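You operate a simulated robot arm through the tools that you are given. There is no shell and no other tool. Be economical: measure what you need, move in short steps, check, and stop when the job is done.

You run a simulated two-armed robot. Do the job below in one go: nothing can be reset, and whatever is moved stays where it is left.

Task
Open the couch drawer, take the strap roll from the inside of the couch drawer and put it on the upper right bay, then shut the drawer. Then shut the teal vent flap. Do these in the order given.

It is judged by the outcome, as a careful person would: the job done as asked, and still so three seconds after it is handed in. It fails if anything else is knocked over, pushed out of place, dropped, spilled or broken.

Robot
Two 7-joint arms with two-finger parallel grippers on one trunk, on a base that drives. Base frame: it is fixed to the floor where the robot stands at the start and does not move with it; the origin is under the middle of the robot, x ahead of it, y to its left, z up; the surface under the hand at the start is at about z = 862. Lengths are in mm, angles in degrees, forces in N, time in s.
The left shoulder is at the start at [57, 174, 1242], the right one opposite. With the tool pointing down near the work surface each hand reaches from about 100 to 680 mm from the robot's upright axis, wherever it stands, measured 20 degrees to its own side. Places, roughly: couch drawer [500, -300, 700]; teal vent flap [2600, -300, 400]; upper right bay [2700, 1200, 600]. Payload 3.6 kg a hand.
The TCP of each hand is the grasp point between the finger pads, 30 mm short of the fingertips. In the tool frame z runs along the fingers and y along their closing line. The gripper opens to 110 mm. The fingers are 20 mm wide and 10 mm thick; the gripper's body (48 by 112 mm) begins 55 mm behind the TCP.
Orientation is told as [roll, pitch, yaw] about the base's x, y, z axes, in that order, counted from this pose: with the fingers straight down and closing along the base's y, the tool's x points along the base's -x, its y along +y and its z along -z.

Tools
- The arms move only by the tool drive_tool. It takes "left_increments", "right_increments" or both (then of equal length, played together; a hand with none holds still); each is a list of rows, each an object of numbers (a shift or turn left out is 0, a gripper value left out holds the last): "grip": the gripper command, from -1 (fully open) to 1 (shut), values between in proportion; "x", "y", "z": the shift along the tool's x, y, z in mm; "ax", "ay", "az": the turn, a rotation vector about the tool's x, y, z in rad. In form: [{"grip": .., "x": .., "y": .., "z": .., "ax": .., "ay": .., "az": ..}, ...]. A call has 1 to 8 rows; each row is the pose to reach, as a shift and turn from the pose commanded when the call began, along the tool's axes at that moment. Rows are played at 5 a second. More than 50 mm and 8.6 degrees between two rows, or a gripper value outside its range, and nothing of the call is played. Where a pose cannot be reached the arm comes as near as it can. A force on the tool above 40 N (or 10 N above the force at the start of the call, whichever is more), or a blocked arm, ends the call early, and 0.2 s more pass. Each finger travels about 153 mm/s and halts on what it meets, pressing with about 24 N; the grip force reading is that of the motor and also rises with nothing between the fingers. The clock runs only during rows and for 0.2 s after the last one: add rows that repeat a pose to give the fingers time. It gives the time, the measured TCP pose, the force on the tool (base axes), the opening and the grip force at its end, in the units of the frame above (readings bear some noise), with the torque about the TCP (base axes, N m) and any sound that the robot's microphone picked up.
- Cameras (640 x 400 px; columns grow to the right, rows downward): "scene" is now at [116.7, -28.5, 1383.1]; the picture's right is [-0.43, -0.90, 0.00], its down [-0.79, 0.37, -0.50] and it looks along [0.45, -0.21, -0.87] (base axes); focal length 278 px, centre (320, 200). "left" rides on the left gripper at [73, -17, -103] in its tool frame; the picture's right is [0.23, 0.97, 0.00], its down [-0.76, 0.18, -0.62] and it looks along [-0.61, 0.14, 0.78] (tool axes); focal length 222 px, centre (320, 200). "right" rides on the right gripper at [73, 17, -103] in its tool frame; the picture's right is [-0.23, 0.97, 0.00], its down [-0.76, -0.18, -0.62] and it looks along [-0.61, -0.14, 0.78] (tool axes); focal length 222 px, centre (320, 200). There is no depth. A picture from a camera that has moved, and an enlarged one, comes with that camera's place and axes in the base frame and with its lens.
- grab_frame(camera): a new picture of that camera. The clock stands still meanwhile.
- raise_lower(by): slides the trunk up (or, below 0, down) by that many mm; the arms and the scene camera ride with it, the base frame stays. It gives what a move gives, with no picture.
- steer(legs): drives the robot by 1 to 6 legs, each [ahead, left, turn to the left] in mm, mm and degrees, along the robot's own axes; the way and the turn of a leg run together, so that a leg with both is an arc; at most 1500 mm and 180 degrees a leg. The arms and the cameras ride along, it lands a little off, and it stops where it bumps. It gives what a move gives.
- turn_head(pan, tilt): turns the head with the scene camera to pan (to the left, within 86 degrees either way) and tilt (down, from -29 to 69), counted from straight ahead of the robot. It gives what a move gives.
- zoom(camera, box): a new picture of the part [left, top, right, bottom] of that camera's present view, enlarged. The clock stands still meanwhile.
- close_job(): hands the job in; it is judged then, once.

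Go step by step. Nothing tells you exact positions but the pictures and the camera data: compare them with the known pose of the tool, close in by small moves and look again before you grip or let go. The budget is 165 turns and 138 pictures, counting those below and the enlarged ones. Unless the task says otherwise, let go and move clear before handing in, and close with one line.

The tools are called after "Emit:" as a command line: name --argument value ..., lists and objects as JSON in quotes. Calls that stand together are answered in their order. drive_tool: Moves the arms, as the interface text tells. Its arguments: {"type":"object","properties":{"left_increments":{"type":"array","items":{"type":"object","properties":{"grip":{"type":"number"},"x":{"type":"number"},"y":{"type":"number"},"z":{"type":"number"},"ax":{"type":"number"},"ay":{"type":"number"},"az":{"type":"number"}}}},"right_increments":{"type":"array","items":{"type":"object","properties":{"grip":{"type":"number"},"x":{"type":"number"},"y":{"type":"number"},"z":{"type":"number"},"ax":{"type":"number"},"ay":{"type":"number"},"az":{"type":"number"}}}}},"required":[]} The other tools are called the same way: raise_lower (by) slides the trunk up or down; steer (legs) drives the base; turn_head (pan, tilt) turns the head that bears the scene camera; grab_frame (camera) takes a picture; zoom (camera, box) takes an enlarged picture of a part of a camera's view; close_job () hands the job in.

At the start:

```text
time: 0.0
left_tool_pos: [343.1, 172.3, 838.8]
left_ee_rot: [17.1, 0.0, -0.2]
left_ft_force: [0.1, 0.0, -1.0]
left_moment: [0.01, 0.02, 0.01]
left_gripper_width: 110.1
left_grasp_force: 0.0
right_tool_pos: [408.9, -236.4, 950.8]
right_ee_rot: [0.0, 0.2, 0.0]
right_ft_force: [-0.4, 0.2, -0.1]
right_moment: [0.0, 0.01, 0.0]
right_gripper_width: 110.1
right_grasp_force: 0.0
trunk travel left (down, up): [-357.0, 406.0]
robot x, y, heading: [0.7, -1.7, 0.0]
head pan, tilt: [-25.2, 60.3]
```

scene: 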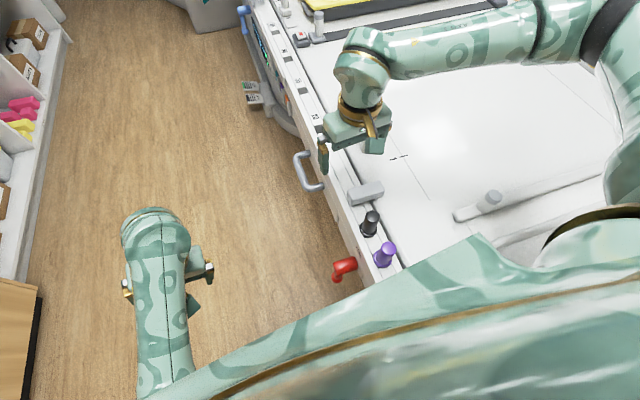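
right: 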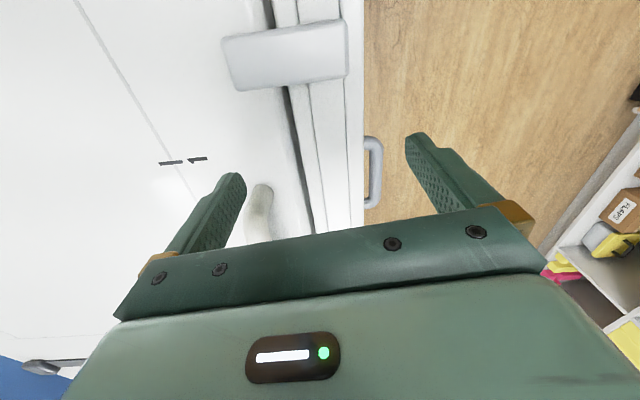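
left: 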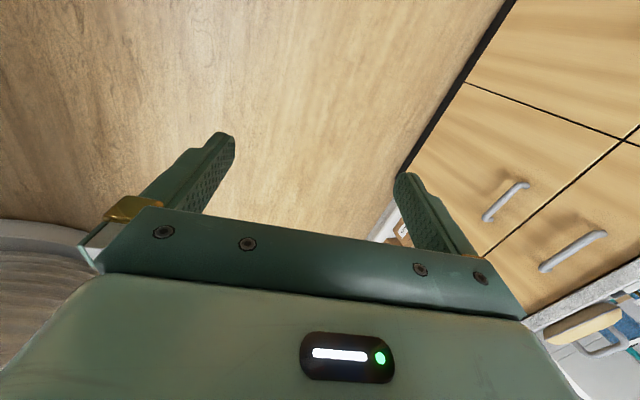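

The couch is on the right, and what looks like the drawer's handle sits on its left-facing side near x≈580, y≈-205. I'll look around with the head before moving anything.

Emit:
zoom --camera "scene" --box '[220, 60, 420, 300]'

Emit:
turn_head --pan -10 --tilt 15

Emit:
grab_frame --camera "scene"

```text
1.67 times, centred on (320, 180) of scene
camera zoom: at [116.7, -28.5, 1383.1], right [-0.43, -0.9, 0.0], down [-0.79, 0.37, -0.5], along [0.45, -0.21, -0.87], focal length 463 px, centre (320, 233)
```

zoom: 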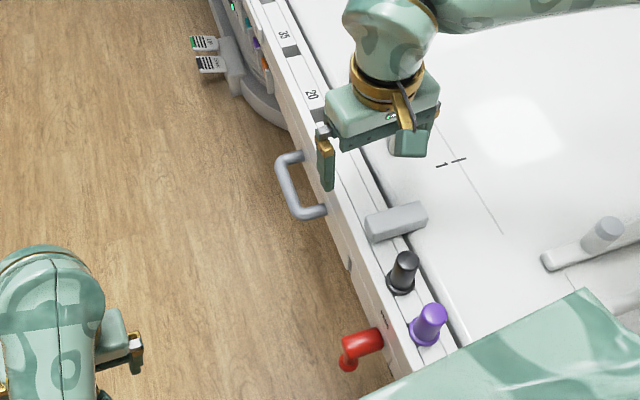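

```text
time: 1.1
left_tool_pos: [343.4, 172.0, 838.4]
left_ee_rot: [17.4, 0.0, -0.2]
left_ft_force: [-0.5, 0.0, -0.3]
left_moment: [0.0, 0.02, -0.01]
left_gripper_width: 110.0
left_grasp_force: 0.0
right_tool_pos: [409.4, -235.7, 950.0]
right_ee_rot: [0.0, 0.1, 0.0]
right_ft_force: [0.1, 0.6, 0.3]
right_moment: [-0.02, 0.0, -0.01]
right_gripper_width: 109.8
right_grasp_force: 0.1
trunk travel left (down, up): [-357.0, 406.0]
robot x, y, heading: [-0.1, -0.6, -0.1]
head pan, tilt: [-10.0, 15.0]
```

```text
133 pictures are left
camera scene: at [148.8, -16.5, 1449.7], right [-0.17, -0.98, 0.0], down [-0.26, 0.05, -0.97], along [0.95, -0.17, -0.26], focal length 278 px, centre (320, 200)
```

scene: 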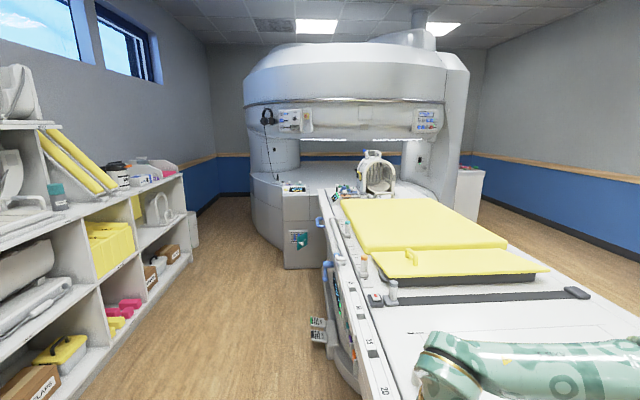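

This is an MRI room: open shelving on the left and a teal flap on the scanner's base. I'll zoom in on both.

Emit:
zoom --camera "scene" --box '[0, 130, 220, 268]'

Emit:
zoom --camera "scene" --box '[260, 170, 380, 290]'

Emit:
zoom --camera "scene" --box '[100, 170, 210, 280]'

```text
2.90 times, centred on (110, 199) of scene
camera zoom: at [148.8, -16.5, 1449.7], right [-0.17, -0.98, 0.0], down [-0.26, 0.05, -0.97], along [0.95, -0.17, -0.26], focal length 805 px, centre (929, 203)
```

zoom: 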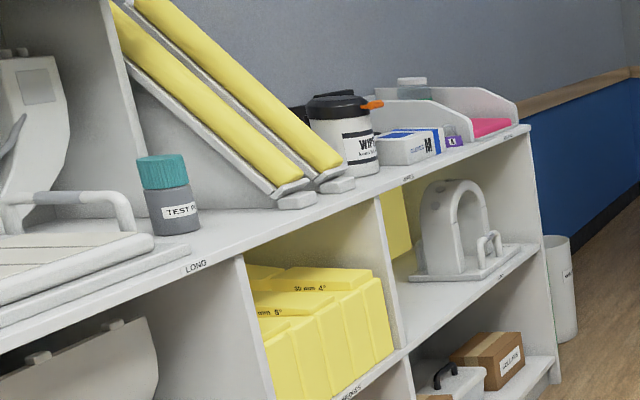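

```text
3.33 times, centred on (320, 230) of scene
camera zoom: at [148.8, -16.5, 1449.7], right [-0.17, -0.98, 0.0], down [-0.26, 0.05, -0.97], along [0.95, -0.17, -0.26], focal length 926 px, centre (320, 100)
```

zoom: 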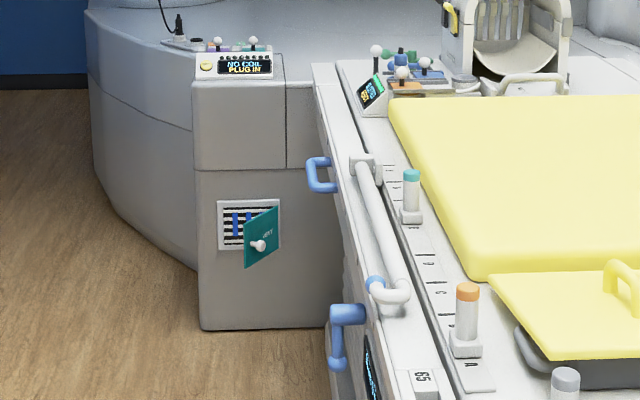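

```text
3.64 times, centred on (155, 225) of scene
camera zoom: at [148.8, -16.5, 1449.7], right [-0.17, -0.98, 0.0], down [-0.26, 0.05, -0.97], along [0.95, -0.17, -0.26], focal length 1010 px, centre (920, 109)
```

zoom: 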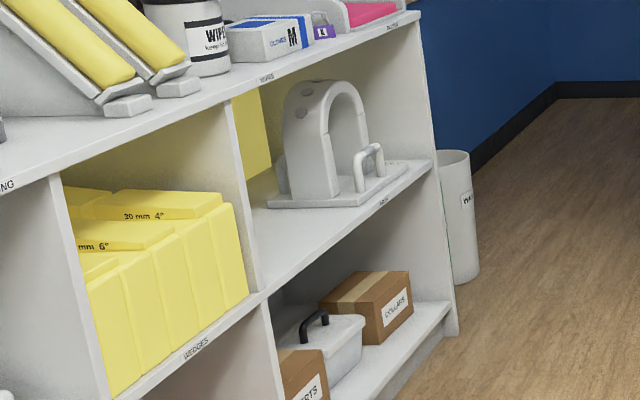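

The flap is hinged on its right edge and stands ajar with a knob. The bay holding the head coil looks like the upper right one. I'll check the space to the left so I can turn and face the couch drawer safely.

Emit:
turn_head --pan 60 --tilt 35

Emit:
grab_frame --camera "scene"

```text
time: 2.5
left_tool_pos: [342.4, 172.0, 838.9]
left_ee_rot: [17.2, 0.0, -0.2]
left_ft_force: [-0.5, 0.6, -0.1]
left_moment: [-0.03, 0.01, -0.03]
left_gripper_width: 110.0
left_grasp_force: 0.0
right_tool_pos: [409.8, -234.7, 950.4]
right_ee_rot: [0.0, 0.0, -0.1]
right_ft_force: [0.3, -0.8, 0.7]
right_moment: [-0.01, 0.02, -0.05]
right_gripper_width: 109.8
right_grasp_force: 0.1
trunk travel left (down, up): [-357.0, 406.0]
robot x, y, heading: [3.8, 1.0, -0.2]
head pan, tilt: [60.0, 35.0]
```

```text
129 pictures are left
camera scene: at [100.9, 76.0, 1417.8], right [0.87, -0.5, 0.0], down [-0.29, -0.5, -0.82], along [0.41, 0.71, -0.57], focal length 278 px, centre (320, 200)
```

scene: 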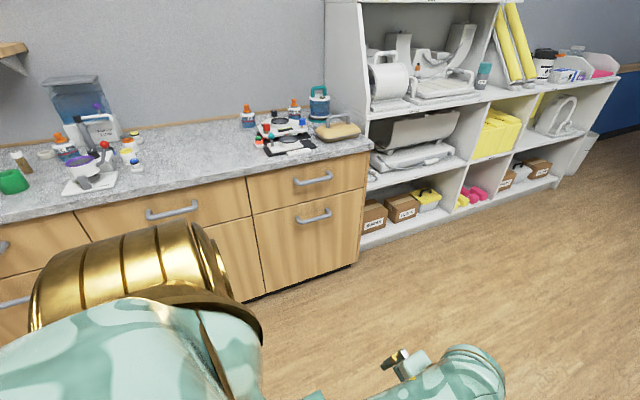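

The aisle is clear: the cabinet and shelf fronts are at about y≈1080. I'll move left, go ahead, and turn to face the couch drawer.

Emit:
steer --legs '[[0, 430, 0], [680, 0, 0], [0, 0, -90]]'

Emit:
turn_head --pan -10 --tilt 45

Emit:
grab_frame --camera "scene"

```text
time: 12.4
left_tool_pos: [852.4, 85.9, 838.6]
left_ee_rot: [17.2, 0.0, -90.5]
left_ft_force: [0.9, 0.0, 1.2]
left_moment: [0.01, -0.04, 0.03]
left_gripper_width: 109.8
left_grasp_force: 0.0
right_tool_pos: [443.1, 22.5, 950.2]
right_ee_rot: [0.1, 0.1, -90.2]
right_ft_force: [-0.6, 0.1, 1.0]
right_moment: [-0.01, 0.0, 0.01]
right_gripper_width: 110.2
right_grasp_force: 0.0
trunk travel left (down, up): [-357.0, 406.0]
robot x, y, heading: [681.9, 430.6, -90.3]
head pan, tilt: [60.0, 35.0]
```

```text
time: 13.8
left_tool_pos: [851.1, 85.7, 839.9]
left_ee_rot: [17.3, 0.0, -90.4]
left_ft_force: [-0.4, 0.0, 0.4]
left_moment: [-0.01, -0.01, 0.01]
left_gripper_width: 110.0
left_grasp_force: 0.0
right_tool_pos: [442.5, 22.0, 950.3]
right_ee_rot: [0.1, 0.1, -90.3]
right_ft_force: [0.0, 0.3, 0.1]
right_moment: [0.03, -0.02, -0.01]
right_gripper_width: 110.2
right_grasp_force: 0.1
trunk travel left (down, up): [-357.0, 406.0]
robot x, y, heading: [680.1, 425.5, -90.3]
head pan, tilt: [-10.0, 45.0]
```

```text
128 pictures are left
camera scene: at [665.4, 292.2, 1403.0], right [-0.98, 0.18, 0.0], down [0.13, 0.7, -0.71], along [-0.13, -0.7, -0.71], focal length 278 px, centre (320, 200)
```

scene: 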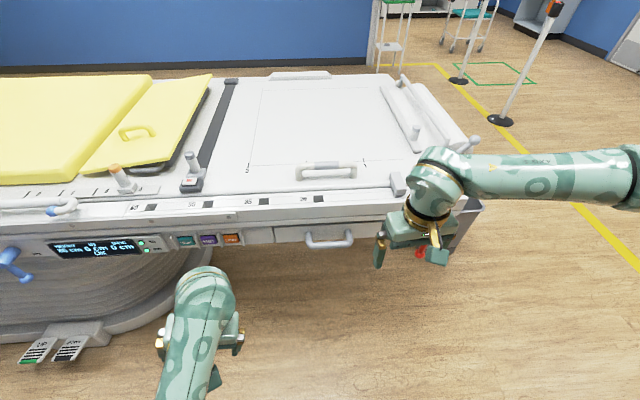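

Emit:
zoom --camera "scene" --box '[240, 150, 480, 300]'

Emit:
grab_frame --camera "right"

```text
2.67 times, centred on (360, 225) of scene
camera zoom: at [665.4, 292.2, 1403.0], right [-0.98, 0.18, 0.0], down [0.13, 0.7, -0.71], along [-0.13, -0.7, -0.71], focal length 741 px, centre (213, 133)
```

zoom: 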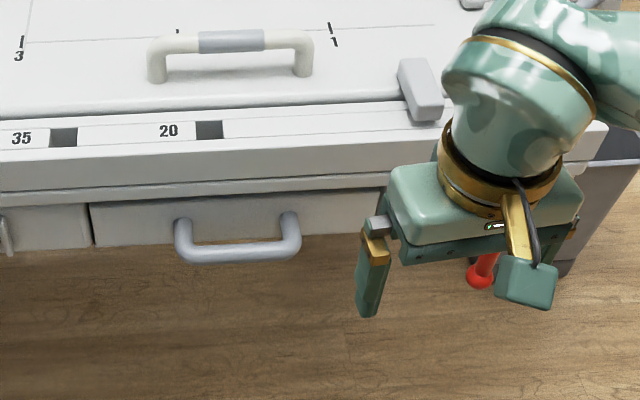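

```text
126 pictures are left
camera right: at [459.9, 94.1, 1053.7], right [0.97, -0.23, 0.0], down [-0.18, -0.76, 0.62], along [-0.14, -0.61, -0.78], focal length 222 px, centre (320, 200)
```

right: 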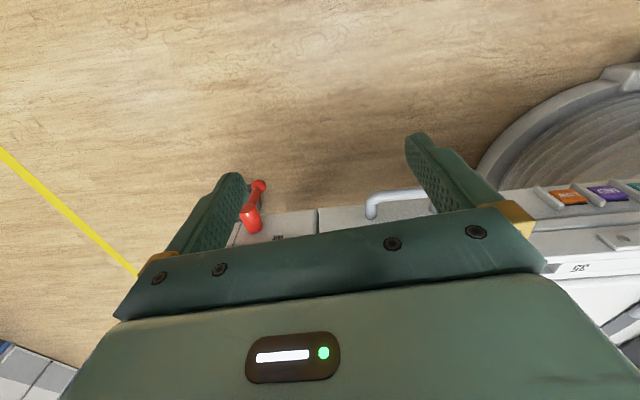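

The drawer handle is a horizontal bar at x≈494–603, y≈-182, z≈736. I'll turn the right hand so its fingers close across the bar and bring it in front of the handle.

Emit:
drive_tool --right_increments '[{"grip": -0.2, "y": 13, "az": -0.145}, {"y": 26, "az": -0.29}, {"y": 39, "az": -0.435}, {"y": 52, "az": -0.58}, {"y": 65, "az": -0.725}, {"y": 78, "az": -0.87}, {"y": 91, "az": -1.015}, {"y": 104, "az": -1.16}]'

Emit:
drive_tool --right_increments '[{"az": -0.14}, {"az": -0.28}, {"az": -0.41}]'

```text
time: 15.6
left_tool_pos: [852.1, 86.2, 838.0]
left_ee_rot: [17.3, 0.0, -90.5]
left_ft_force: [-0.1, -0.6, 0.4]
left_moment: [0.0, 0.0, 0.02]
left_gripper_width: 109.8
left_grasp_force: 0.0
right_tool_pos: [516.0, 40.5, 952.8]
right_ee_rot: [-0.3, 0.1, -29.8]
right_ft_force: [-0.5, -0.1, 0.0]
right_moment: [0.0, 0.0, 0.0]
right_gripper_width: 66.2
right_grasp_force: 0.0
right hand out of reach, approached as far as the arm can: row 7, 8
trunk travel left (down, up): [-357.0, 406.0]
robot x, y, heading: [679.7, 431.1, -90.2]
head pan, tilt: [-10.0, 45.0]
```

```text
time: 16.4
left_tool_pos: [853.9, 85.7, 839.2]
left_ee_rot: [17.2, -0.1, -90.5]
left_ft_force: [0.4, 0.6, 0.1]
left_moment: [0.0, 0.04, 0.05]
left_gripper_width: 109.9
left_grasp_force: 0.1
right_tool_pos: [546.6, 89.3, 934.0]
right_ee_rot: [-1.2, 0.1, -6.3]
right_ft_force: [1.2, -0.1, -0.5]
right_moment: [-0.06, 0.0, 0.0]
right_gripper_width: 66.3
right_grasp_force: 0.1
right hand out of reach, approached as far as the arm can: row 1, 2, 3
trunk travel left (down, up): [-357.0, 406.0]
robot x, y, heading: [684.1, 427.2, -90.5]
head pan, tilt: [-10.0, 45.0]
```

Emit:
drive_tool --right_increments '[{"ax": 0.1, "y": -15, "z": 8}, {"ax": 0.2, "y": -30, "z": 16}, {"ax": 0.3, "y": -45, "z": 24}, {"ax": 0.4, "y": -60, "z": 32}, {"ax": 0.5, "y": -75, "z": 40}, {"ax": 0.6, "y": -90, "z": 48}, {"ax": 0.7, "y": -105, "z": 56}, {"ax": 0.785, "y": -120, "z": 64}]'

Emit:
grab_frame --camera "scene"

Emit:
grab_frame --camera "right"

```text
time: 18.2
left_tool_pos: [852.4, 85.2, 839.5]
left_ee_rot: [17.3, 0.0, -90.6]
left_ft_force: [0.6, 0.2, 0.0]
left_moment: [0.02, 0.0, 0.01]
left_gripper_width: 109.6
left_grasp_force: 0.0
right_tool_pos: [575.8, -67.5, 902.7]
right_ee_rot: [-43.8, 1.0, -7.1]
right_ft_force: [0.2, 0.2, 0.2]
right_moment: [-0.03, -0.03, -0.02]
right_gripper_width: 65.9
right_grasp_force: 0.1
right hand out of reach, approached as far as the arm can: row 6, 7, 8
trunk travel left (down, up): [-357.0, 406.0]
robot x, y, heading: [680.8, 425.5, -90.1]
head pan, tilt: [-10.0, 45.0]
```

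```text
125 pictures are left
camera scene: at [665.5, 291.8, 1402.9], right [-0.98, 0.18, 0.0], down [0.13, 0.7, -0.71], along [-0.13, -0.7, -0.71], focal length 278 px, centre (320, 200)
```

scene: 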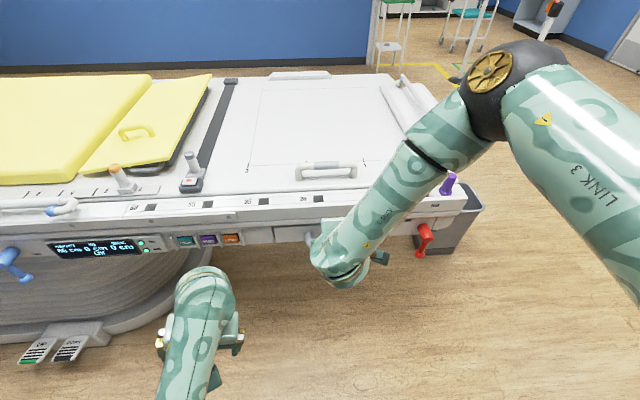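

```text
124 pictures are left
camera right: at [514.6, 25.3, 966.3], right [0.3, 0.67, -0.68], down [0.8, 0.21, 0.56], along [0.52, -0.71, -0.48], focal length 222 px, centre (320, 200)
```

right: 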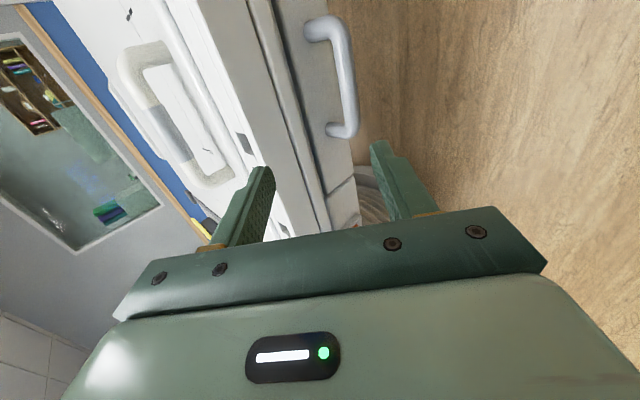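

The bar is confirmed at about (548, -175, 736), with roughly 45 mm of gap behind it. I'll narrow the fingers and advance partway.

Emit:
drive_tool --right_increments '[{"grip": 0.2, "x": 5, "y": 12, "z": 30}, {"x": 10, "y": 24, "z": 60}, {"x": 15, "y": 36, "z": 90}, {"x": 15, "y": 36, "z": 120}]'

Emit:
grab_frame --camera "right"

Emit:
grab_frame --camera "scene"

```text
time: 19.2
left_tool_pos: [852.3, 84.7, 839.1]
left_ee_rot: [17.4, 0.0, -90.5]
left_ft_force: [0.0, 0.1, -0.3]
left_moment: [-0.01, -0.02, 0.03]
left_gripper_width: 109.6
left_grasp_force: 0.1
right_tool_pos: [567.3, -144.2, 797.6]
right_ee_rot: [-44.5, 0.5, -6.4]
right_ft_force: [-0.2, -1.1, 0.3]
right_moment: [-0.01, -0.03, 0.03]
right_gripper_width: 44.0
right_grasp_force: 0.1
right hand out of reach, approached as far as the arm can: row 1, 2, 3, 4
trunk travel left (down, up): [-357.0, 406.0]
robot x, y, heading: [684.9, 428.3, -90.2]
head pan, tilt: [-10.0, 45.0]
```

```text
123 pictures are left
camera right: at [505.1, -52.6, 859.1], right [0.3, 0.67, -0.68], down [0.8, 0.22, 0.56], along [0.53, -0.71, -0.46], focal length 222 px, centre (320, 200)
```

right: 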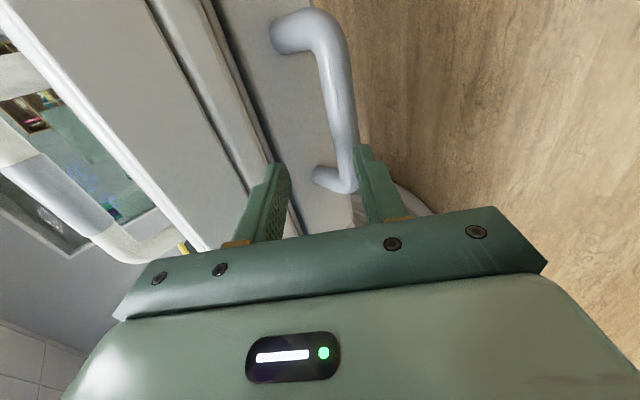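

```text
122 pictures are left
camera scene: at [665.0, 292.0, 1402.9], right [-0.98, 0.18, 0.0], down [0.13, 0.7, -0.71], along [-0.13, -0.7, -0.71], focal length 278 px, centre (320, 200)
```

scene: 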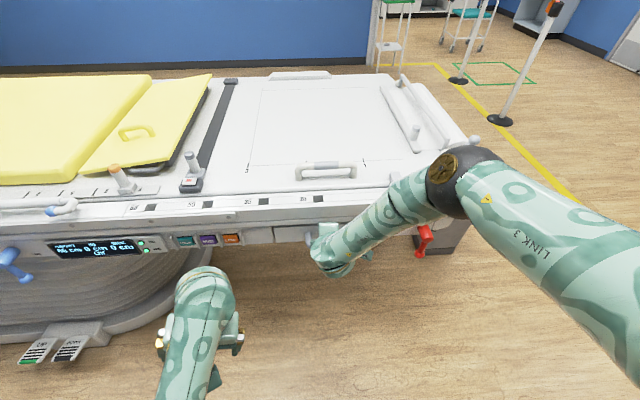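

Emit:
drive_tool --right_increments '[{"x": 8, "y": 18, "z": 0}, {"x": 16, "y": 18, "z": 15}, {"x": 16, "y": 18, "z": 30}, {"x": 16, "y": 18, "z": 42}]'

Emit:
grab_frame --camera "right"

```text
time: 20.2
left_tool_pos: [852.5, 85.3, 839.5]
left_ee_rot: [17.3, 0.0, -90.5]
left_ft_force: [-1.0, -1.4, 0.0]
left_moment: [0.03, -0.03, -0.01]
left_gripper_width: 109.9
left_grasp_force: 0.1
right_tool_pos: [551.2, -163.1, 755.0]
right_ee_rot: [-44.8, 0.2, -6.3]
right_ft_force: [-0.5, -0.6, 1.1]
right_moment: [-0.02, 0.02, 0.01]
right_gripper_width: 43.9
right_grasp_force: 0.0
right hand out of reach, approached as far as the arm can: row 1, 2, 3, 4
trunk travel left (down, up): [-357.0, 406.0]
robot x, y, heading: [684.6, 430.9, -90.3]
head pan, tilt: [-10.0, 45.0]
```

```text
121 pictures are left
camera right: at [488.8, -70.6, 815.8], right [0.3, 0.66, -0.69], down [0.79, 0.23, 0.56], along [0.53, -0.71, -0.46], focal length 222 px, centre (320, 200)
```

right: 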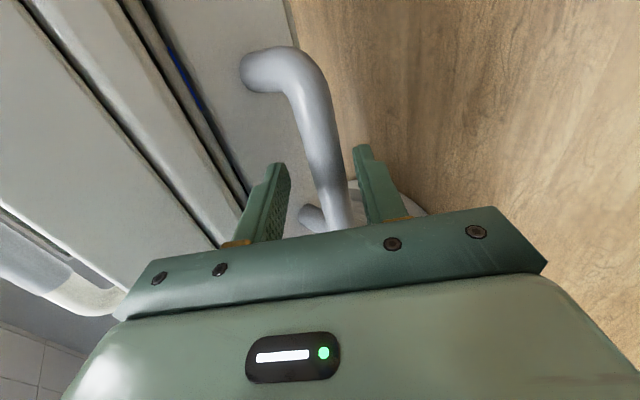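

The bar is between the fingers, so I'll close on it.

Emit:
drive_tool --right_increments '[{"grip": 1, "z": 4}, {"grip": 1, "z": 4}, {"grip": 1, "z": 4}]'

Emit:
grab_frame --camera "right"

```text
time: 21.0
left_tool_pos: [850.3, 87.7, 839.6]
left_ee_rot: [17.2, 0.0, -90.6]
left_ft_force: [0.5, -0.6, -0.1]
left_moment: [0.0, 0.02, 0.01]
left_gripper_width: 110.2
left_grasp_force: 0.0
right_tool_pos: [551.9, -160.2, 751.3]
right_ee_rot: [-44.8, 0.3, -6.1]
right_ft_force: [-0.3, 36.0, -8.5]
right_moment: [0.73, 0.54, -0.94]
right_gripper_width: 21.6
right_grasp_force: 44.8
trunk travel left (down, up): [-357.0, 406.0]
robot x, y, heading: [683.6, 429.6, -90.2]
head pan, tilt: [-10.0, 45.0]
```

```text
120 pictures are left
camera right: at [488.9, -68.3, 811.8], right [0.3, 0.66, -0.69], down [0.79, 0.23, 0.56], along [0.53, -0.71, -0.46], focal length 222 px, centre (320, 200)
```

right: 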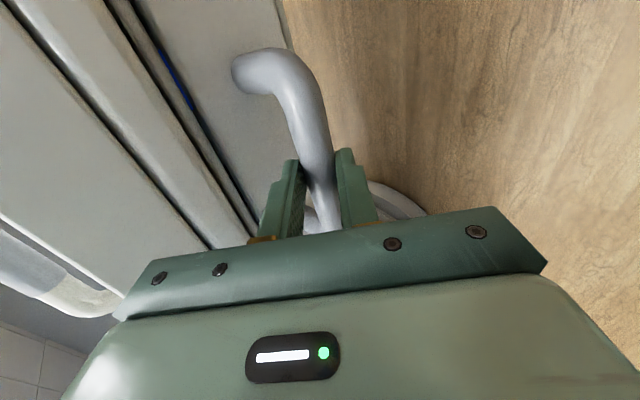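

The bar is gripped at 21.6 mm. I'll pull the drawer by backing the base up a little first.

Emit:
steer --legs '[[-60, 0, 0]]'

Emit:
grab_frame --camera "right"

```text
time: 21.9
left_tool_pos: [854.5, 146.2, 838.5]
left_ee_rot: [17.2, 0.0, -90.4]
left_ft_force: [0.2, 1.0, 1.3]
left_moment: [0.01, 0.0, 0.0]
left_gripper_width: 109.7
left_grasp_force: 0.1
right_tool_pos: [557.7, -104.4, 750.8]
right_ee_rot: [-44.9, 0.2, -5.7]
right_ft_force: [27.8, -2.1, -26.2]
right_moment: [0.25, -0.81, 0.03]
right_gripper_width: 21.7
right_grasp_force: 44.5
trunk travel left (down, up): [-357.0, 406.0]
robot x, y, heading: [683.5, 490.7, -90.3]
head pan, tilt: [-10.0, 45.0]
```

```text
119 pictures are left
camera right: at [493.6, -12.7, 812.2], right [0.29, 0.66, -0.69], down [0.79, 0.23, 0.56], along [0.54, -0.71, -0.46], focal length 222 px, centre (320, 200)
```

right: 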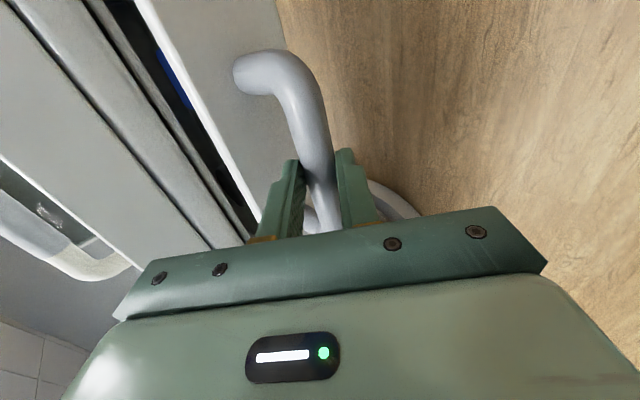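

It opens cleanly; I'll keep pulling.

Emit:
steer --legs '[[-110, 0, 0]]'

Emit:
grab_frame --camera "scene"

```text
time: 23.1
left_tool_pos: [855.5, 256.4, 838.7]
left_ee_rot: [17.2, 0.0, -90.5]
left_ft_force: [0.6, 0.4, 0.0]
left_moment: [-0.03, -0.03, 0.0]
left_gripper_width: 110.0
left_grasp_force: 0.1
right_tool_pos: [561.6, 6.9, 752.4]
right_ee_rot: [-45.0, 0.1, -5.6]
right_ft_force: [33.0, -2.4, -4.8]
right_moment: [-0.02, -0.86, 0.11]
right_gripper_width: 21.8
right_grasp_force: 44.8
trunk travel left (down, up): [-357.0, 406.0]
robot x, y, heading: [684.5, 602.7, -90.3]
head pan, tilt: [-10.0, 45.0]
```

```text
118 pictures are left
camera scene: at [670.5, 464.1, 1403.1], right [-0.98, 0.18, 0.0], down [0.12, 0.7, -0.71], along [-0.13, -0.7, -0.71], focal length 278 px, centre (320, 200)
```

scene: 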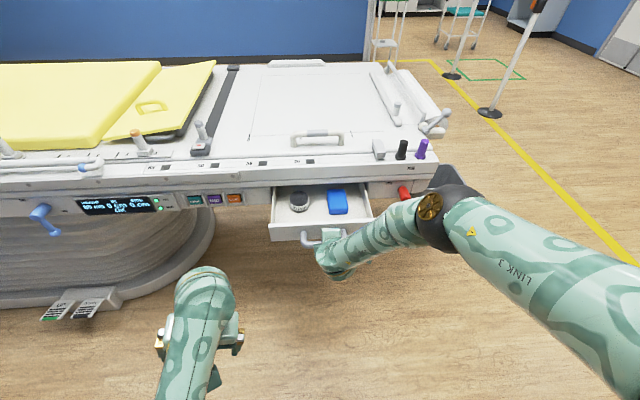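

Emit:
zoom --camera "scene" --box '[250, 150, 410, 290]'

```text
2.86 times, centred on (330, 220) of scene
camera zoom: at [670.5, 464.1, 1403.1], right [-0.98, 0.18, 0.0], down [0.12, 0.7, -0.71], along [-0.13, -0.7, -0.71], focal length 794 px, centre (291, 143)
```

zoom: 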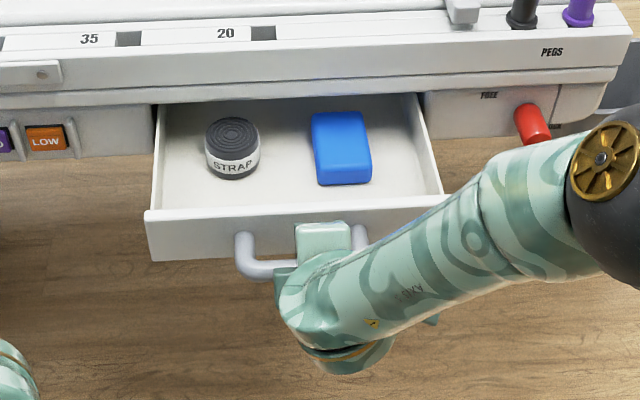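

The strap roll lies in the drawer near the couch edge, so I'll open a bit further.

Emit:
steer --legs '[[-60, 0, 0]]'

Emit:
zoom --camera "scene" --box '[250, 130, 410, 270]'

```text
time: 24.1
left_tool_pos: [857.6, 317.7, 838.7]
left_ee_rot: [17.2, -0.2, -90.3]
left_ft_force: [-0.1, 0.4, 0.1]
left_moment: [-0.02, 0.0, 0.0]
left_gripper_width: 110.0
left_grasp_force: 0.0
right_tool_pos: [567.3, 68.9, 752.7]
right_ee_rot: [-44.8, -0.2, -5.0]
right_ft_force: [32.6, -1.8, 0.6]
right_moment: [-0.16, -1.3, 0.02]
right_gripper_width: 21.6
right_grasp_force: 45.2
trunk travel left (down, up): [-357.0, 406.0]
robot x, y, heading: [685.1, 663.1, -90.0]
head pan, tilt: [-10.0, 45.0]
```

```text
2.86 times, centred on (330, 200) of scene
camera zoom: at [671.4, 525.4, 1403.1], right [-0.98, 0.18, 0.0], down [0.12, 0.7, -0.71], along [-0.13, -0.7, -0.71], focal length 794 px, centre (291, 200)
```

zoom: 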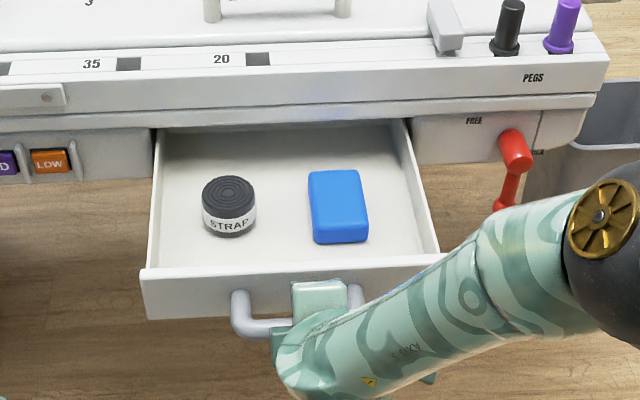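

The drawer is open about 230 mm and the roll is well exposed. I'll release the handle and back off.

Emit:
drive_tool --right_increments '[{"grip": 0.2}, {"grip": 0.2}, {"grip": 0.2, "z": -30}, {"z": -60}, {"z": -100}, {"z": -140}]'

Emit:
zoom --camera "scene" --box '[220, 100, 420, 275]'

```text
time: 25.5
left_tool_pos: [855.8, 318.7, 839.3]
left_ee_rot: [17.3, 0.0, -90.3]
left_ft_force: [0.0, -0.4, 0.1]
left_moment: [-0.02, -0.01, 0.02]
left_gripper_width: 110.0
left_grasp_force: 0.0
right_tool_pos: [598.7, 147.7, 866.3]
right_ee_rot: [-43.7, 0.2, -5.5]
right_ft_force: [-0.5, 0.1, -0.6]
right_moment: [-0.01, -0.01, 0.0]
right_gripper_width: 44.0
right_grasp_force: 0.2
right hand out of reach, approached as far as the arm can: row 3, 4, 5, 6
trunk travel left (down, up): [-357.0, 406.0]
robot x, y, heading: [682.5, 661.4, -90.2]
head pan, tilt: [-10.0, 45.0]
```

```text
2.29 times, centred on (320, 188) of scene
camera zoom: at [667.9, 525.0, 1403.1], right [-0.98, 0.18, 0.0], down [0.12, 0.7, -0.71], along [-0.12, -0.7, -0.71], focal length 635 px, centre (320, 229)
```

zoom: 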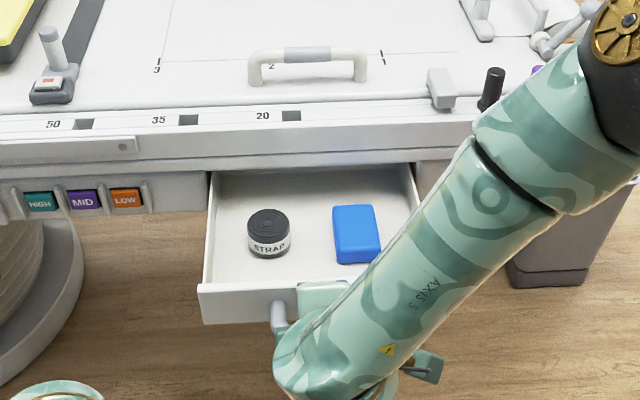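

Handle released. I'll bring the right hand back to fingers-down, closing along the couch, and raise it.

Emit:
drive_tool --right_increments '[{"grip": -0.6, "ax": -0.1, "y": -7, "z": -7}, {"ax": -0.2, "y": -14, "z": -14}, {"ax": -0.3, "y": -21, "z": -21}, {"ax": -0.4, "y": -28, "z": -28}, {"ax": -0.5, "y": -35, "z": -35}, {"ax": -0.6, "y": -42, "z": -42}, {"ax": -0.7, "y": -49, "z": -49}, {"ax": -0.77, "y": -56, "z": -56}]'

Emit:
drive_tool --right_increments '[{"az": 0.145}, {"az": 0.29}, {"az": 0.435}, {"az": 0.58}, {"az": 0.725}, {"az": 0.87}, {"az": 1.015}, {"az": 1.16}]'

```text
time: 27.3
left_tool_pos: [855.2, 316.9, 838.5]
left_ee_rot: [17.4, 0.0, -90.5]
left_ft_force: [0.2, 0.4, 0.5]
left_moment: [-0.02, 0.01, -0.03]
left_gripper_width: 110.1
left_grasp_force: 0.0
right_tool_pos: [594.0, 236.0, 926.9]
right_ee_rot: [-10.9, -0.9, -5.8]
right_ft_force: [0.4, -0.5, 1.1]
right_moment: [0.0, -0.01, -0.01]
right_gripper_width: 88.0
right_grasp_force: 0.1
right hand out of reach, approached as far as the arm can: row 5, 6, 7, 8
trunk travel left (down, up): [-357.0, 406.0]
robot x, y, heading: [684.6, 664.3, -89.9]
head pan, tilt: [-10.0, 45.0]
```

```text
time: 29.1
left_tool_pos: [856.0, 317.8, 839.7]
left_ee_rot: [17.4, 0.1, -90.4]
left_ft_force: [0.3, -0.6, 0.1]
left_moment: [0.0, -0.01, 0.01]
left_gripper_width: 110.0
left_grasp_force: 0.1
right_tool_pos: [590.6, 232.8, 925.8]
right_ee_rot: [-3.5, -10.4, -72.0]
right_ft_force: [0.0, 0.2, -0.9]
right_moment: [-0.02, -0.03, 0.0]
right_gripper_width: 88.0
right_grasp_force: 0.0
trunk travel left (down, up): [-357.0, 406.0]
robot x, y, heading: [683.4, 662.5, -90.1]
head pan, tilt: [-10.0, 45.0]
```

Emit:
drive_tool --right_increments '[{"ax": -0.02, "ay": 0.06, "az": 0.105}, {"ax": -0.04, "ay": 0.12, "az": 0.21}, {"ax": -0.059, "ay": 0.181, "az": 0.314}, {"ax": -0.059, "ay": 0.181, "az": 0.314}]'

Emit:
steer --legs '[[240, 0, 0]]'

Emit:
grab_frame --camera "scene"

Emit:
grab_frame --camera "right"

```text
time: 30.1
left_tool_pos: [856.1, 317.7, 838.7]
left_ee_rot: [17.4, 0.0, -90.5]
left_ft_force: [-0.4, -0.3, -0.2]
left_moment: [0.0, -0.01, 0.03]
left_gripper_width: 110.2
left_grasp_force: 0.1
right_tool_pos: [591.7, 233.0, 926.2]
right_ee_rot: [1.6, -0.3, -90.1]
right_ft_force: [-0.1, 0.1, 0.2]
right_moment: [0.02, 0.0, 0.01]
right_gripper_width: 88.2
right_grasp_force: 0.0
trunk travel left (down, up): [-357.0, 406.0]
robot x, y, heading: [682.7, 661.7, -90.2]
head pan, tilt: [-10.0, 45.0]
```

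```text
time: 31.9
left_tool_pos: [855.4, 77.0, 838.5]
left_ee_rot: [17.5, 0.0, -90.5]
left_ft_force: [-0.4, -0.1, 0.5]
left_moment: [0.01, 0.02, -0.02]
left_gripper_width: 110.3
left_grasp_force: 0.1
right_tool_pos: [590.7, -9.5, 926.1]
right_ee_rot: [1.6, -0.1, -90.2]
right_ft_force: [-0.4, -0.3, -0.6]
right_moment: [0.01, 0.0, -0.05]
right_gripper_width: 88.0
right_grasp_force: 0.1
trunk travel left (down, up): [-357.0, 406.0]
robot x, y, heading: [677.4, 421.3, -90.2]
head pan, tilt: [-10.0, 45.0]
```

```text
114 pictures are left
camera scene: at [666.7, 281.9, 1402.8], right [-0.98, 0.18, 0.0], down [0.13, 0.7, -0.71], along [-0.13, -0.69, -0.71], focal length 278 px, centre (320, 200)
```

scene: 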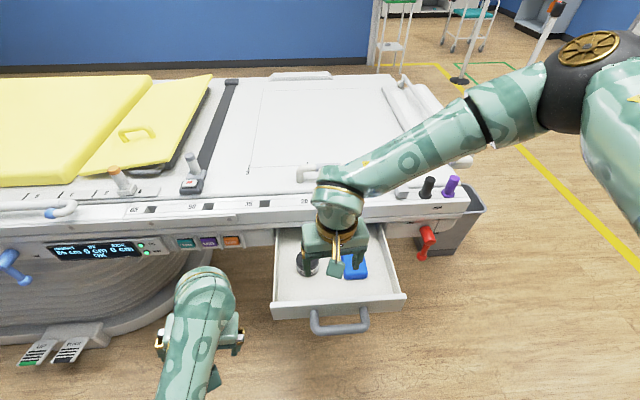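

```text
113 pictures are left
camera right: at [604.5, 64.2, 1029.0], right [0.97, -0.23, 0.03], down [-0.2, -0.76, 0.62], along [-0.12, -0.61, -0.78], focal length 222 px, centre (320, 200)
```

right: 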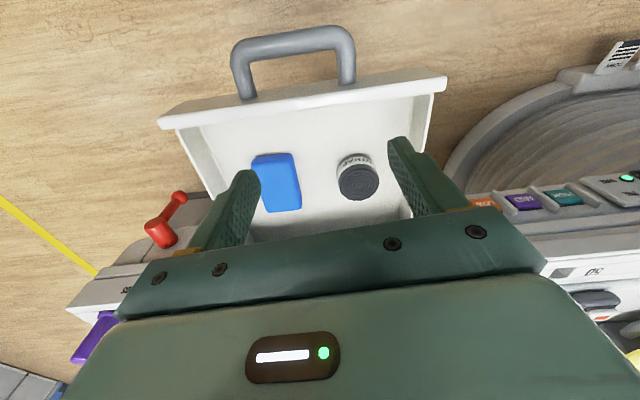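

The roll is at about (627, -133), with its top near z≈755. I'll move over it and look again.

Emit:
drive_tool --right_increments '[{"grip": -0.6, "y": 12, "x": -40}, {"y": 24, "x": -80}, {"y": 36, "x": -118}, {"y": 36, "x": -118, "z": 30}, {"y": 36, "x": -118, "z": 50}]'

Emit:
grab_frame --camera "right"

Emit:
zoom --camera "scene" --box '[240, 180, 420, 340]'

```text
time: 33.1
left_tool_pos: [854.6, 76.2, 838.0]
left_ee_rot: [17.4, 0.0, -90.5]
left_ft_force: [-0.9, -0.2, 0.5]
left_moment: [0.02, -0.02, 0.01]
left_gripper_width: 110.0
left_grasp_force: 0.1
right_tool_pos: [628.8, -125.1, 877.6]
right_ee_rot: [1.7, -0.1, -90.1]
right_ft_force: [0.5, 0.8, 0.2]
right_moment: [0.01, 0.0, 0.0]
right_gripper_width: 88.2
right_grasp_force: 0.0
trunk travel left (down, up): [-357.0, 406.0]
robot x, y, heading: [679.8, 422.7, -90.2]
head pan, tilt: [-10.0, 45.0]
```

```text
112 pictures are left
camera right: at [641.9, -52.8, 980.5], right [0.97, -0.23, 0.03], down [-0.2, -0.76, 0.62], along [-0.12, -0.61, -0.78], focal length 222 px, centre (320, 200)
```

right: 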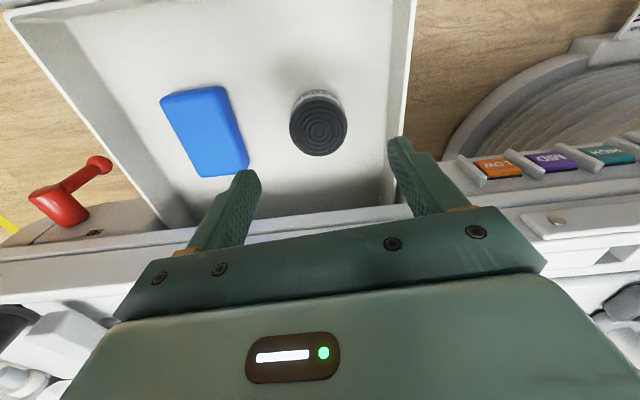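

```text
2.50 times, centred on (330, 260) of scene
camera zoom: at [667.1, 283.0, 1402.9], right [-0.98, 0.18, 0.0], down [0.13, 0.7, -0.71], along [-0.13, -0.7, -0.71], focal length 695 px, centre (295, 50)
```

zoom: 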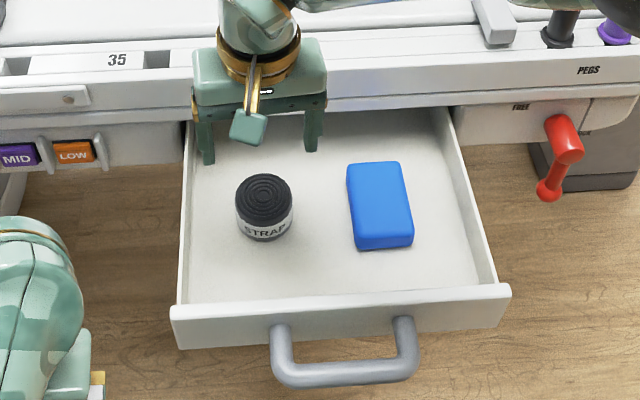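

The two views agree: roll at (627, -131), top at z≈757. I'll descend around it carefully.

Emit:
drive_tool --right_increments '[{"grip": -0.82, "y": -2, "x": -5, "z": 30}, {"y": -2, "x": -5, "z": 60}, {"y": -2, "x": -5, "z": 85}, {"y": -2, "x": -5, "z": 100}, {"y": -2, "x": -5, "z": 108}]'

Emit:
grab_frame --camera "right"

Emit:
zoom --camera "scene" --box '[240, 180, 420, 340]'

```text
time: 34.3
left_tool_pos: [856.0, 76.3, 838.0]
left_ee_rot: [17.4, 0.1, -90.4]
left_ft_force: [0.5, -0.7, 0.6]
left_moment: [-0.02, -0.03, -0.01]
left_gripper_width: 110.1
left_grasp_force: 0.1
right_tool_pos: [628.0, -131.5, 769.9]
right_ee_rot: [1.7, -0.2, -90.1]
right_ft_force: [0.7, 0.9, -0.3]
right_moment: [0.03, -0.04, 0.0]
right_gripper_width: 99.9
right_grasp_force: 0.0
trunk travel left (down, up): [-357.0, 406.0]
robot x, y, heading: [680.2, 421.4, -90.0]
head pan, tilt: [-10.0, 45.0]
```

```text
110 pictures are left
camera right: at [642.3, -58.8, 872.9], right [0.97, -0.23, 0.03], down [-0.2, -0.76, 0.62], along [-0.12, -0.61, -0.78], focal length 222 px, centre (320, 200)
```

right: 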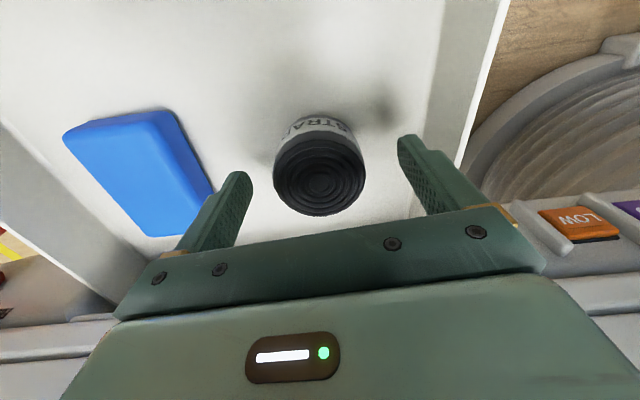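

```text
2.50 times, centred on (330, 260) of scene
camera zoom: at [666.9, 283.2, 1403.0], right [-0.98, 0.18, 0.0], down [0.13, 0.7, -0.71], along [-0.13, -0.7, -0.71], focal length 695 px, centre (295, 50)
```

zoom: 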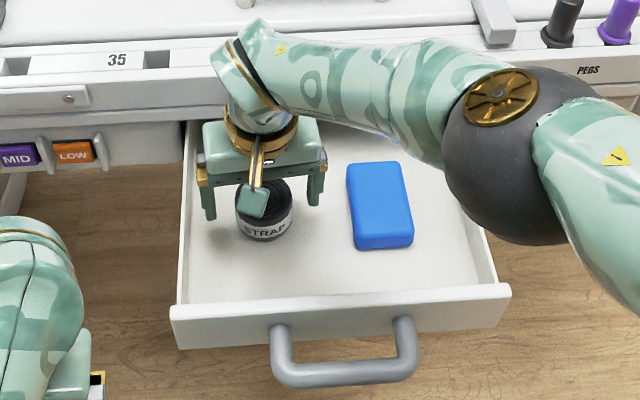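

Emit:
drive_tool --right_increments '[{"x": -5, "z": 8}, {"x": -5, "z": 16}, {"x": -5, "z": 22}]'

Emit:
grab_frame --camera "right"

```text
time: 35.1
left_tool_pos: [854.5, 76.2, 838.1]
left_ee_rot: [17.4, 0.0, -90.4]
left_ft_force: [0.3, 0.1, 0.5]
left_moment: [0.0, -0.01, 0.03]
left_gripper_width: 110.2
left_grasp_force: 0.0
right_tool_pos: [624.8, -130.4, 761.4]
right_ee_rot: [1.6, -0.2, -90.3]
right_ft_force: [0.4, -0.6, 0.0]
right_moment: [-0.01, -0.03, -0.05]
right_gripper_width: 100.2
right_grasp_force: 0.0
right hand out of reach, approached as far as the arm can: row 1, 2, 3
trunk travel left (down, up): [-357.0, 406.0]
robot x, y, heading: [683.8, 425.1, -90.1]
head pan, tilt: [-10.0, 45.0]
```

```text
108 pictures are left
camera right: at [638.9, -58.7, 863.9], right [0.97, -0.23, 0.03], down [-0.2, -0.76, 0.62], along [-0.12, -0.61, -0.78], focal length 222 px, centre (320, 200)
```

right: 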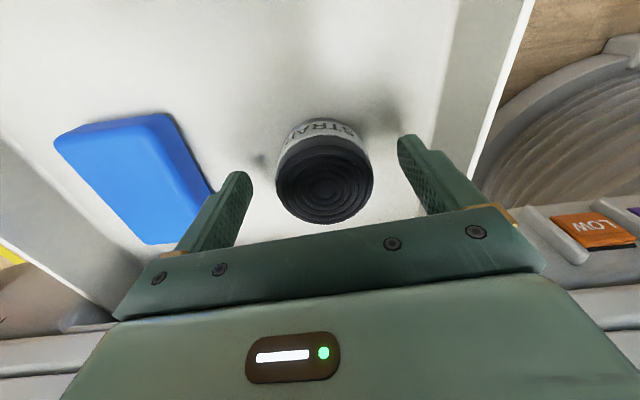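

The arm is at its reach, so I'll lower the trunk for the last bit.

Emit:
raise_lower --by -14

Emit:
drive_tool --right_increments '[{"x": -3}]'

Emit:
grab_frame --camera "right"

Emit:
zoom --camera "scene" --box '[270, 200, 360, 280]'

```text
time: 35.6
left_tool_pos: [959.9, 73.6, 822.2]
left_ee_rot: [32.8, -0.3, -91.3]
left_ft_force: [0.0, 0.2, -0.7]
left_moment: [0.0, -0.01, -0.01]
left_gripper_width: 109.9
left_grasp_force: 0.1
right_tool_pos: [624.7, -130.0, 748.3]
right_ee_rot: [1.6, 0.0, -90.2]
right_ft_force: [0.1, -0.2, 0.4]
right_moment: [-0.01, -0.01, -0.04]
right_gripper_width: 100.3
right_grasp_force: 0.0
trunk travel left (down, up): [-345.0, 418.0]
robot x, y, heading: [680.4, 416.7, -90.1]
head pan, tilt: [-10.0, 45.0]
stopped: the arm was blocked; the commanded pose is now the measured one
```

```text
time: 36.0
left_tool_pos: [960.3, 74.9, 823.0]
left_ee_rot: [32.7, -0.2, -91.2]
left_ft_force: [0.2, 0.7, -0.1]
left_moment: [-0.02, 0.03, 0.03]
left_gripper_width: 110.0
left_grasp_force: 0.1
right_tool_pos: [626.2, -133.5, 746.6]
right_ee_rot: [1.7, 0.0, -90.2]
right_ft_force: [0.1, -0.2, -0.6]
right_moment: [-0.01, 0.0, -0.03]
right_gripper_width: 99.9
right_grasp_force: 0.1
trunk travel left (down, up): [-345.0, 418.0]
robot x, y, heading: [682.8, 420.4, -90.0]
head pan, tilt: [-10.0, 45.0]
```

```text
107 pictures are left
camera right: at [639.6, -61.0, 850.8], right [0.97, -0.23, 0.03], down [-0.2, -0.76, 0.62], along [-0.12, -0.61, -0.79], focal length 222 px, centre (320, 200)
```

right: 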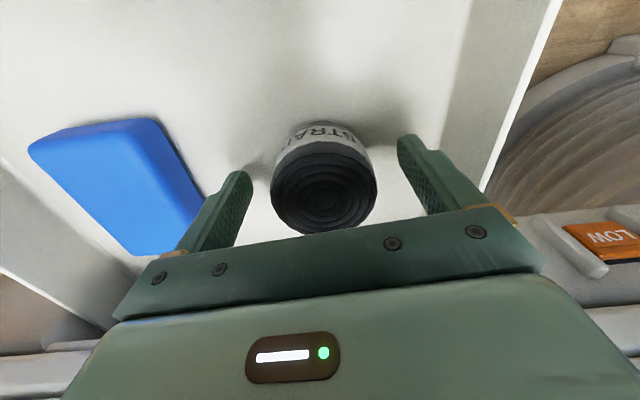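

```text
5.00 times, centred on (315, 240) of scene
camera zoom: at [667.2, 279.1, 1390.8], right [-0.98, 0.18, 0.0], down [0.12, 0.7, -0.71], along [-0.13, -0.7, -0.71], focal length 1389 px, centre (345, 0)
```

zoom: 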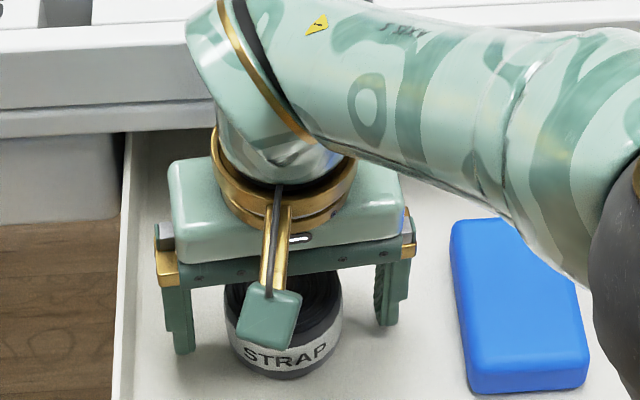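

The trunk move nudged the left arm, so I'll check what it touched before going on.

Emit:
turn_head --pan 40 --tilt 50

Emit:
grab_frame --camera "scene"

Emit:
grab_frame --camera "left"

```text
time: 37.2
left_tool_pos: [958.8, 74.1, 824.2]
left_ee_rot: [32.8, -0.1, -91.3]
left_ft_force: [0.2, -0.4, -0.4]
left_moment: [0.01, 0.0, -0.03]
left_gripper_width: 110.1
left_grasp_force: 0.1
right_tool_pos: [625.3, -133.0, 748.1]
right_ee_rot: [1.6, 0.0, -90.2]
right_ft_force: [-0.6, 0.4, -0.8]
right_moment: [0.02, -0.02, -0.02]
right_gripper_width: 100.1
right_grasp_force: 0.1
trunk travel left (down, up): [-345.0, 418.0]
robot x, y, heading: [685.1, 421.0, -89.8]
head pan, tilt: [40.0, 50.0]
```

```text
105 pictures are left
camera scene: at [730.4, 300.0, 1383.9], right [-0.77, -0.64, 0.0], down [-0.49, 0.59, -0.64], along [0.41, -0.49, -0.77], focal length 278 px, centre (320, 200)
```

scene: 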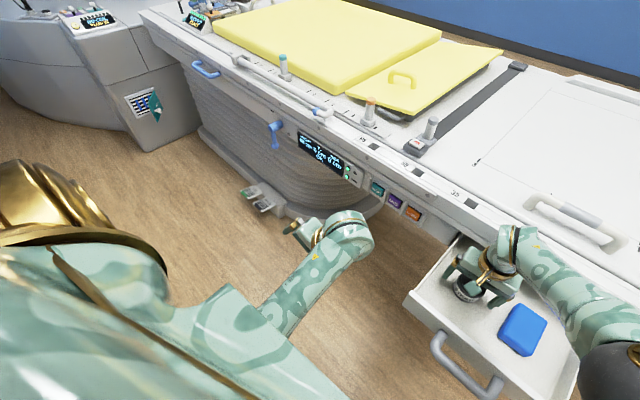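

```text
104 pictures are left
camera left: at [892.6, 147.7, 901.1], right [0.82, 0.21, 0.53], down [-0.21, -0.75, 0.62], along [0.53, -0.62, -0.58], focal length 222 px, centre (320, 200)
```

left: 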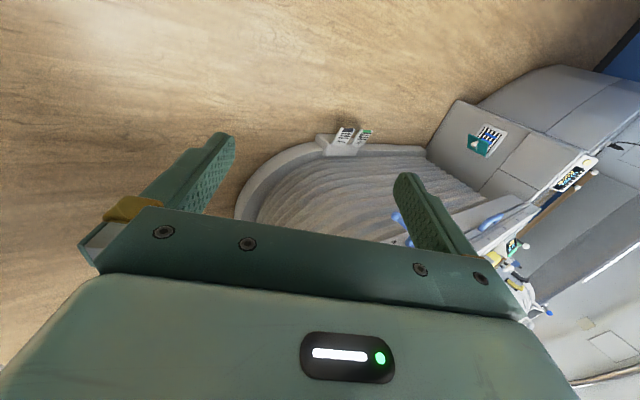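

The left arm is in free air and nothing was disturbed. Now I'll close on the roll.

Emit:
drive_tool --right_increments '[{"grip": 0.1}, {"grip": 0.5}, {"grip": 0.5}, {"grip": 0.5}]'

Emit:
grab_frame --camera "right"

```text
time: 38.2
left_tool_pos: [959.8, 72.8, 823.9]
left_ee_rot: [32.7, -0.2, -91.3]
left_ft_force: [0.2, 0.1, -0.3]
left_moment: [-0.03, -0.03, -0.05]
left_gripper_width: 110.2
left_grasp_force: 0.2
right_tool_pos: [625.3, -132.0, 748.7]
right_ee_rot: [1.6, -0.1, -90.2]
right_ft_force: [-0.2, 0.1, 0.9]
right_moment: [0.0, 0.06, -0.03]
right_gripper_width: 62.6
right_grasp_force: 23.4
trunk travel left (down, up): [-345.0, 418.0]
robot x, y, heading: [683.0, 424.4, -90.4]
head pan, tilt: [40.0, 50.0]
```

```text
103 pictures are left
camera right: at [639.4, -60.9, 851.0], right [0.97, -0.23, 0.03], down [-0.2, -0.76, 0.62], along [-0.12, -0.61, -0.79], focal length 222 px, centre (320, 200)
```

right: 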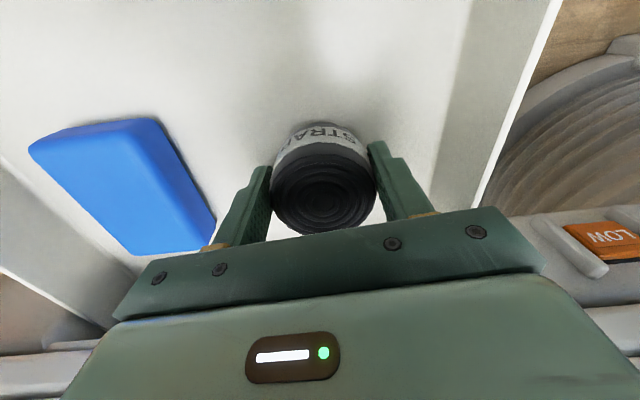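

Gripped at 62.6 mm. I'll lift slowly.

Emit:
drive_tool --right_increments '[{"grip": 1, "z": 0}, {"grip": 1, "z": -20}, {"grip": 1, "z": -45}, {"grip": 1, "z": -80}, {"grip": 1, "z": -110}, {"grip": 1, "z": -140, "x": 20}, {"grip": 1, "z": -140, "x": 60}]'

Emit:
grab_frame --camera "right"

```text
time: 39.8
left_tool_pos: [960.7, 73.6, 824.2]
left_ee_rot: [32.9, -0.2, -91.2]
left_ft_force: [-0.7, 0.3, -0.3]
left_moment: [-0.01, 0.0, 0.0]
left_gripper_width: 109.8
left_grasp_force: 0.1
right_tool_pos: [620.9, -73.0, 887.8]
right_ee_rot: [1.6, -0.2, -90.2]
right_ft_force: [0.2, -1.0, -0.8]
right_moment: [-0.01, -0.01, 0.01]
right_gripper_width: 62.6
right_grasp_force: 23.7
trunk travel left (down, up): [-345.0, 418.0]
robot x, y, heading: [681.1, 420.5, -90.4]
head pan, tilt: [40.0, 50.0]
```

```text
102 pictures are left
camera right: at [635.6, -0.8, 990.6], right [0.97, -0.23, 0.03], down [-0.2, -0.76, 0.62], along [-0.12, -0.61, -0.78], focal length 222 px, centre (320, 200)
```

right: 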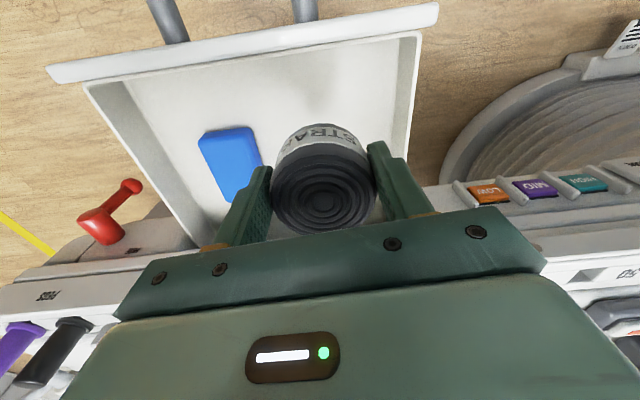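

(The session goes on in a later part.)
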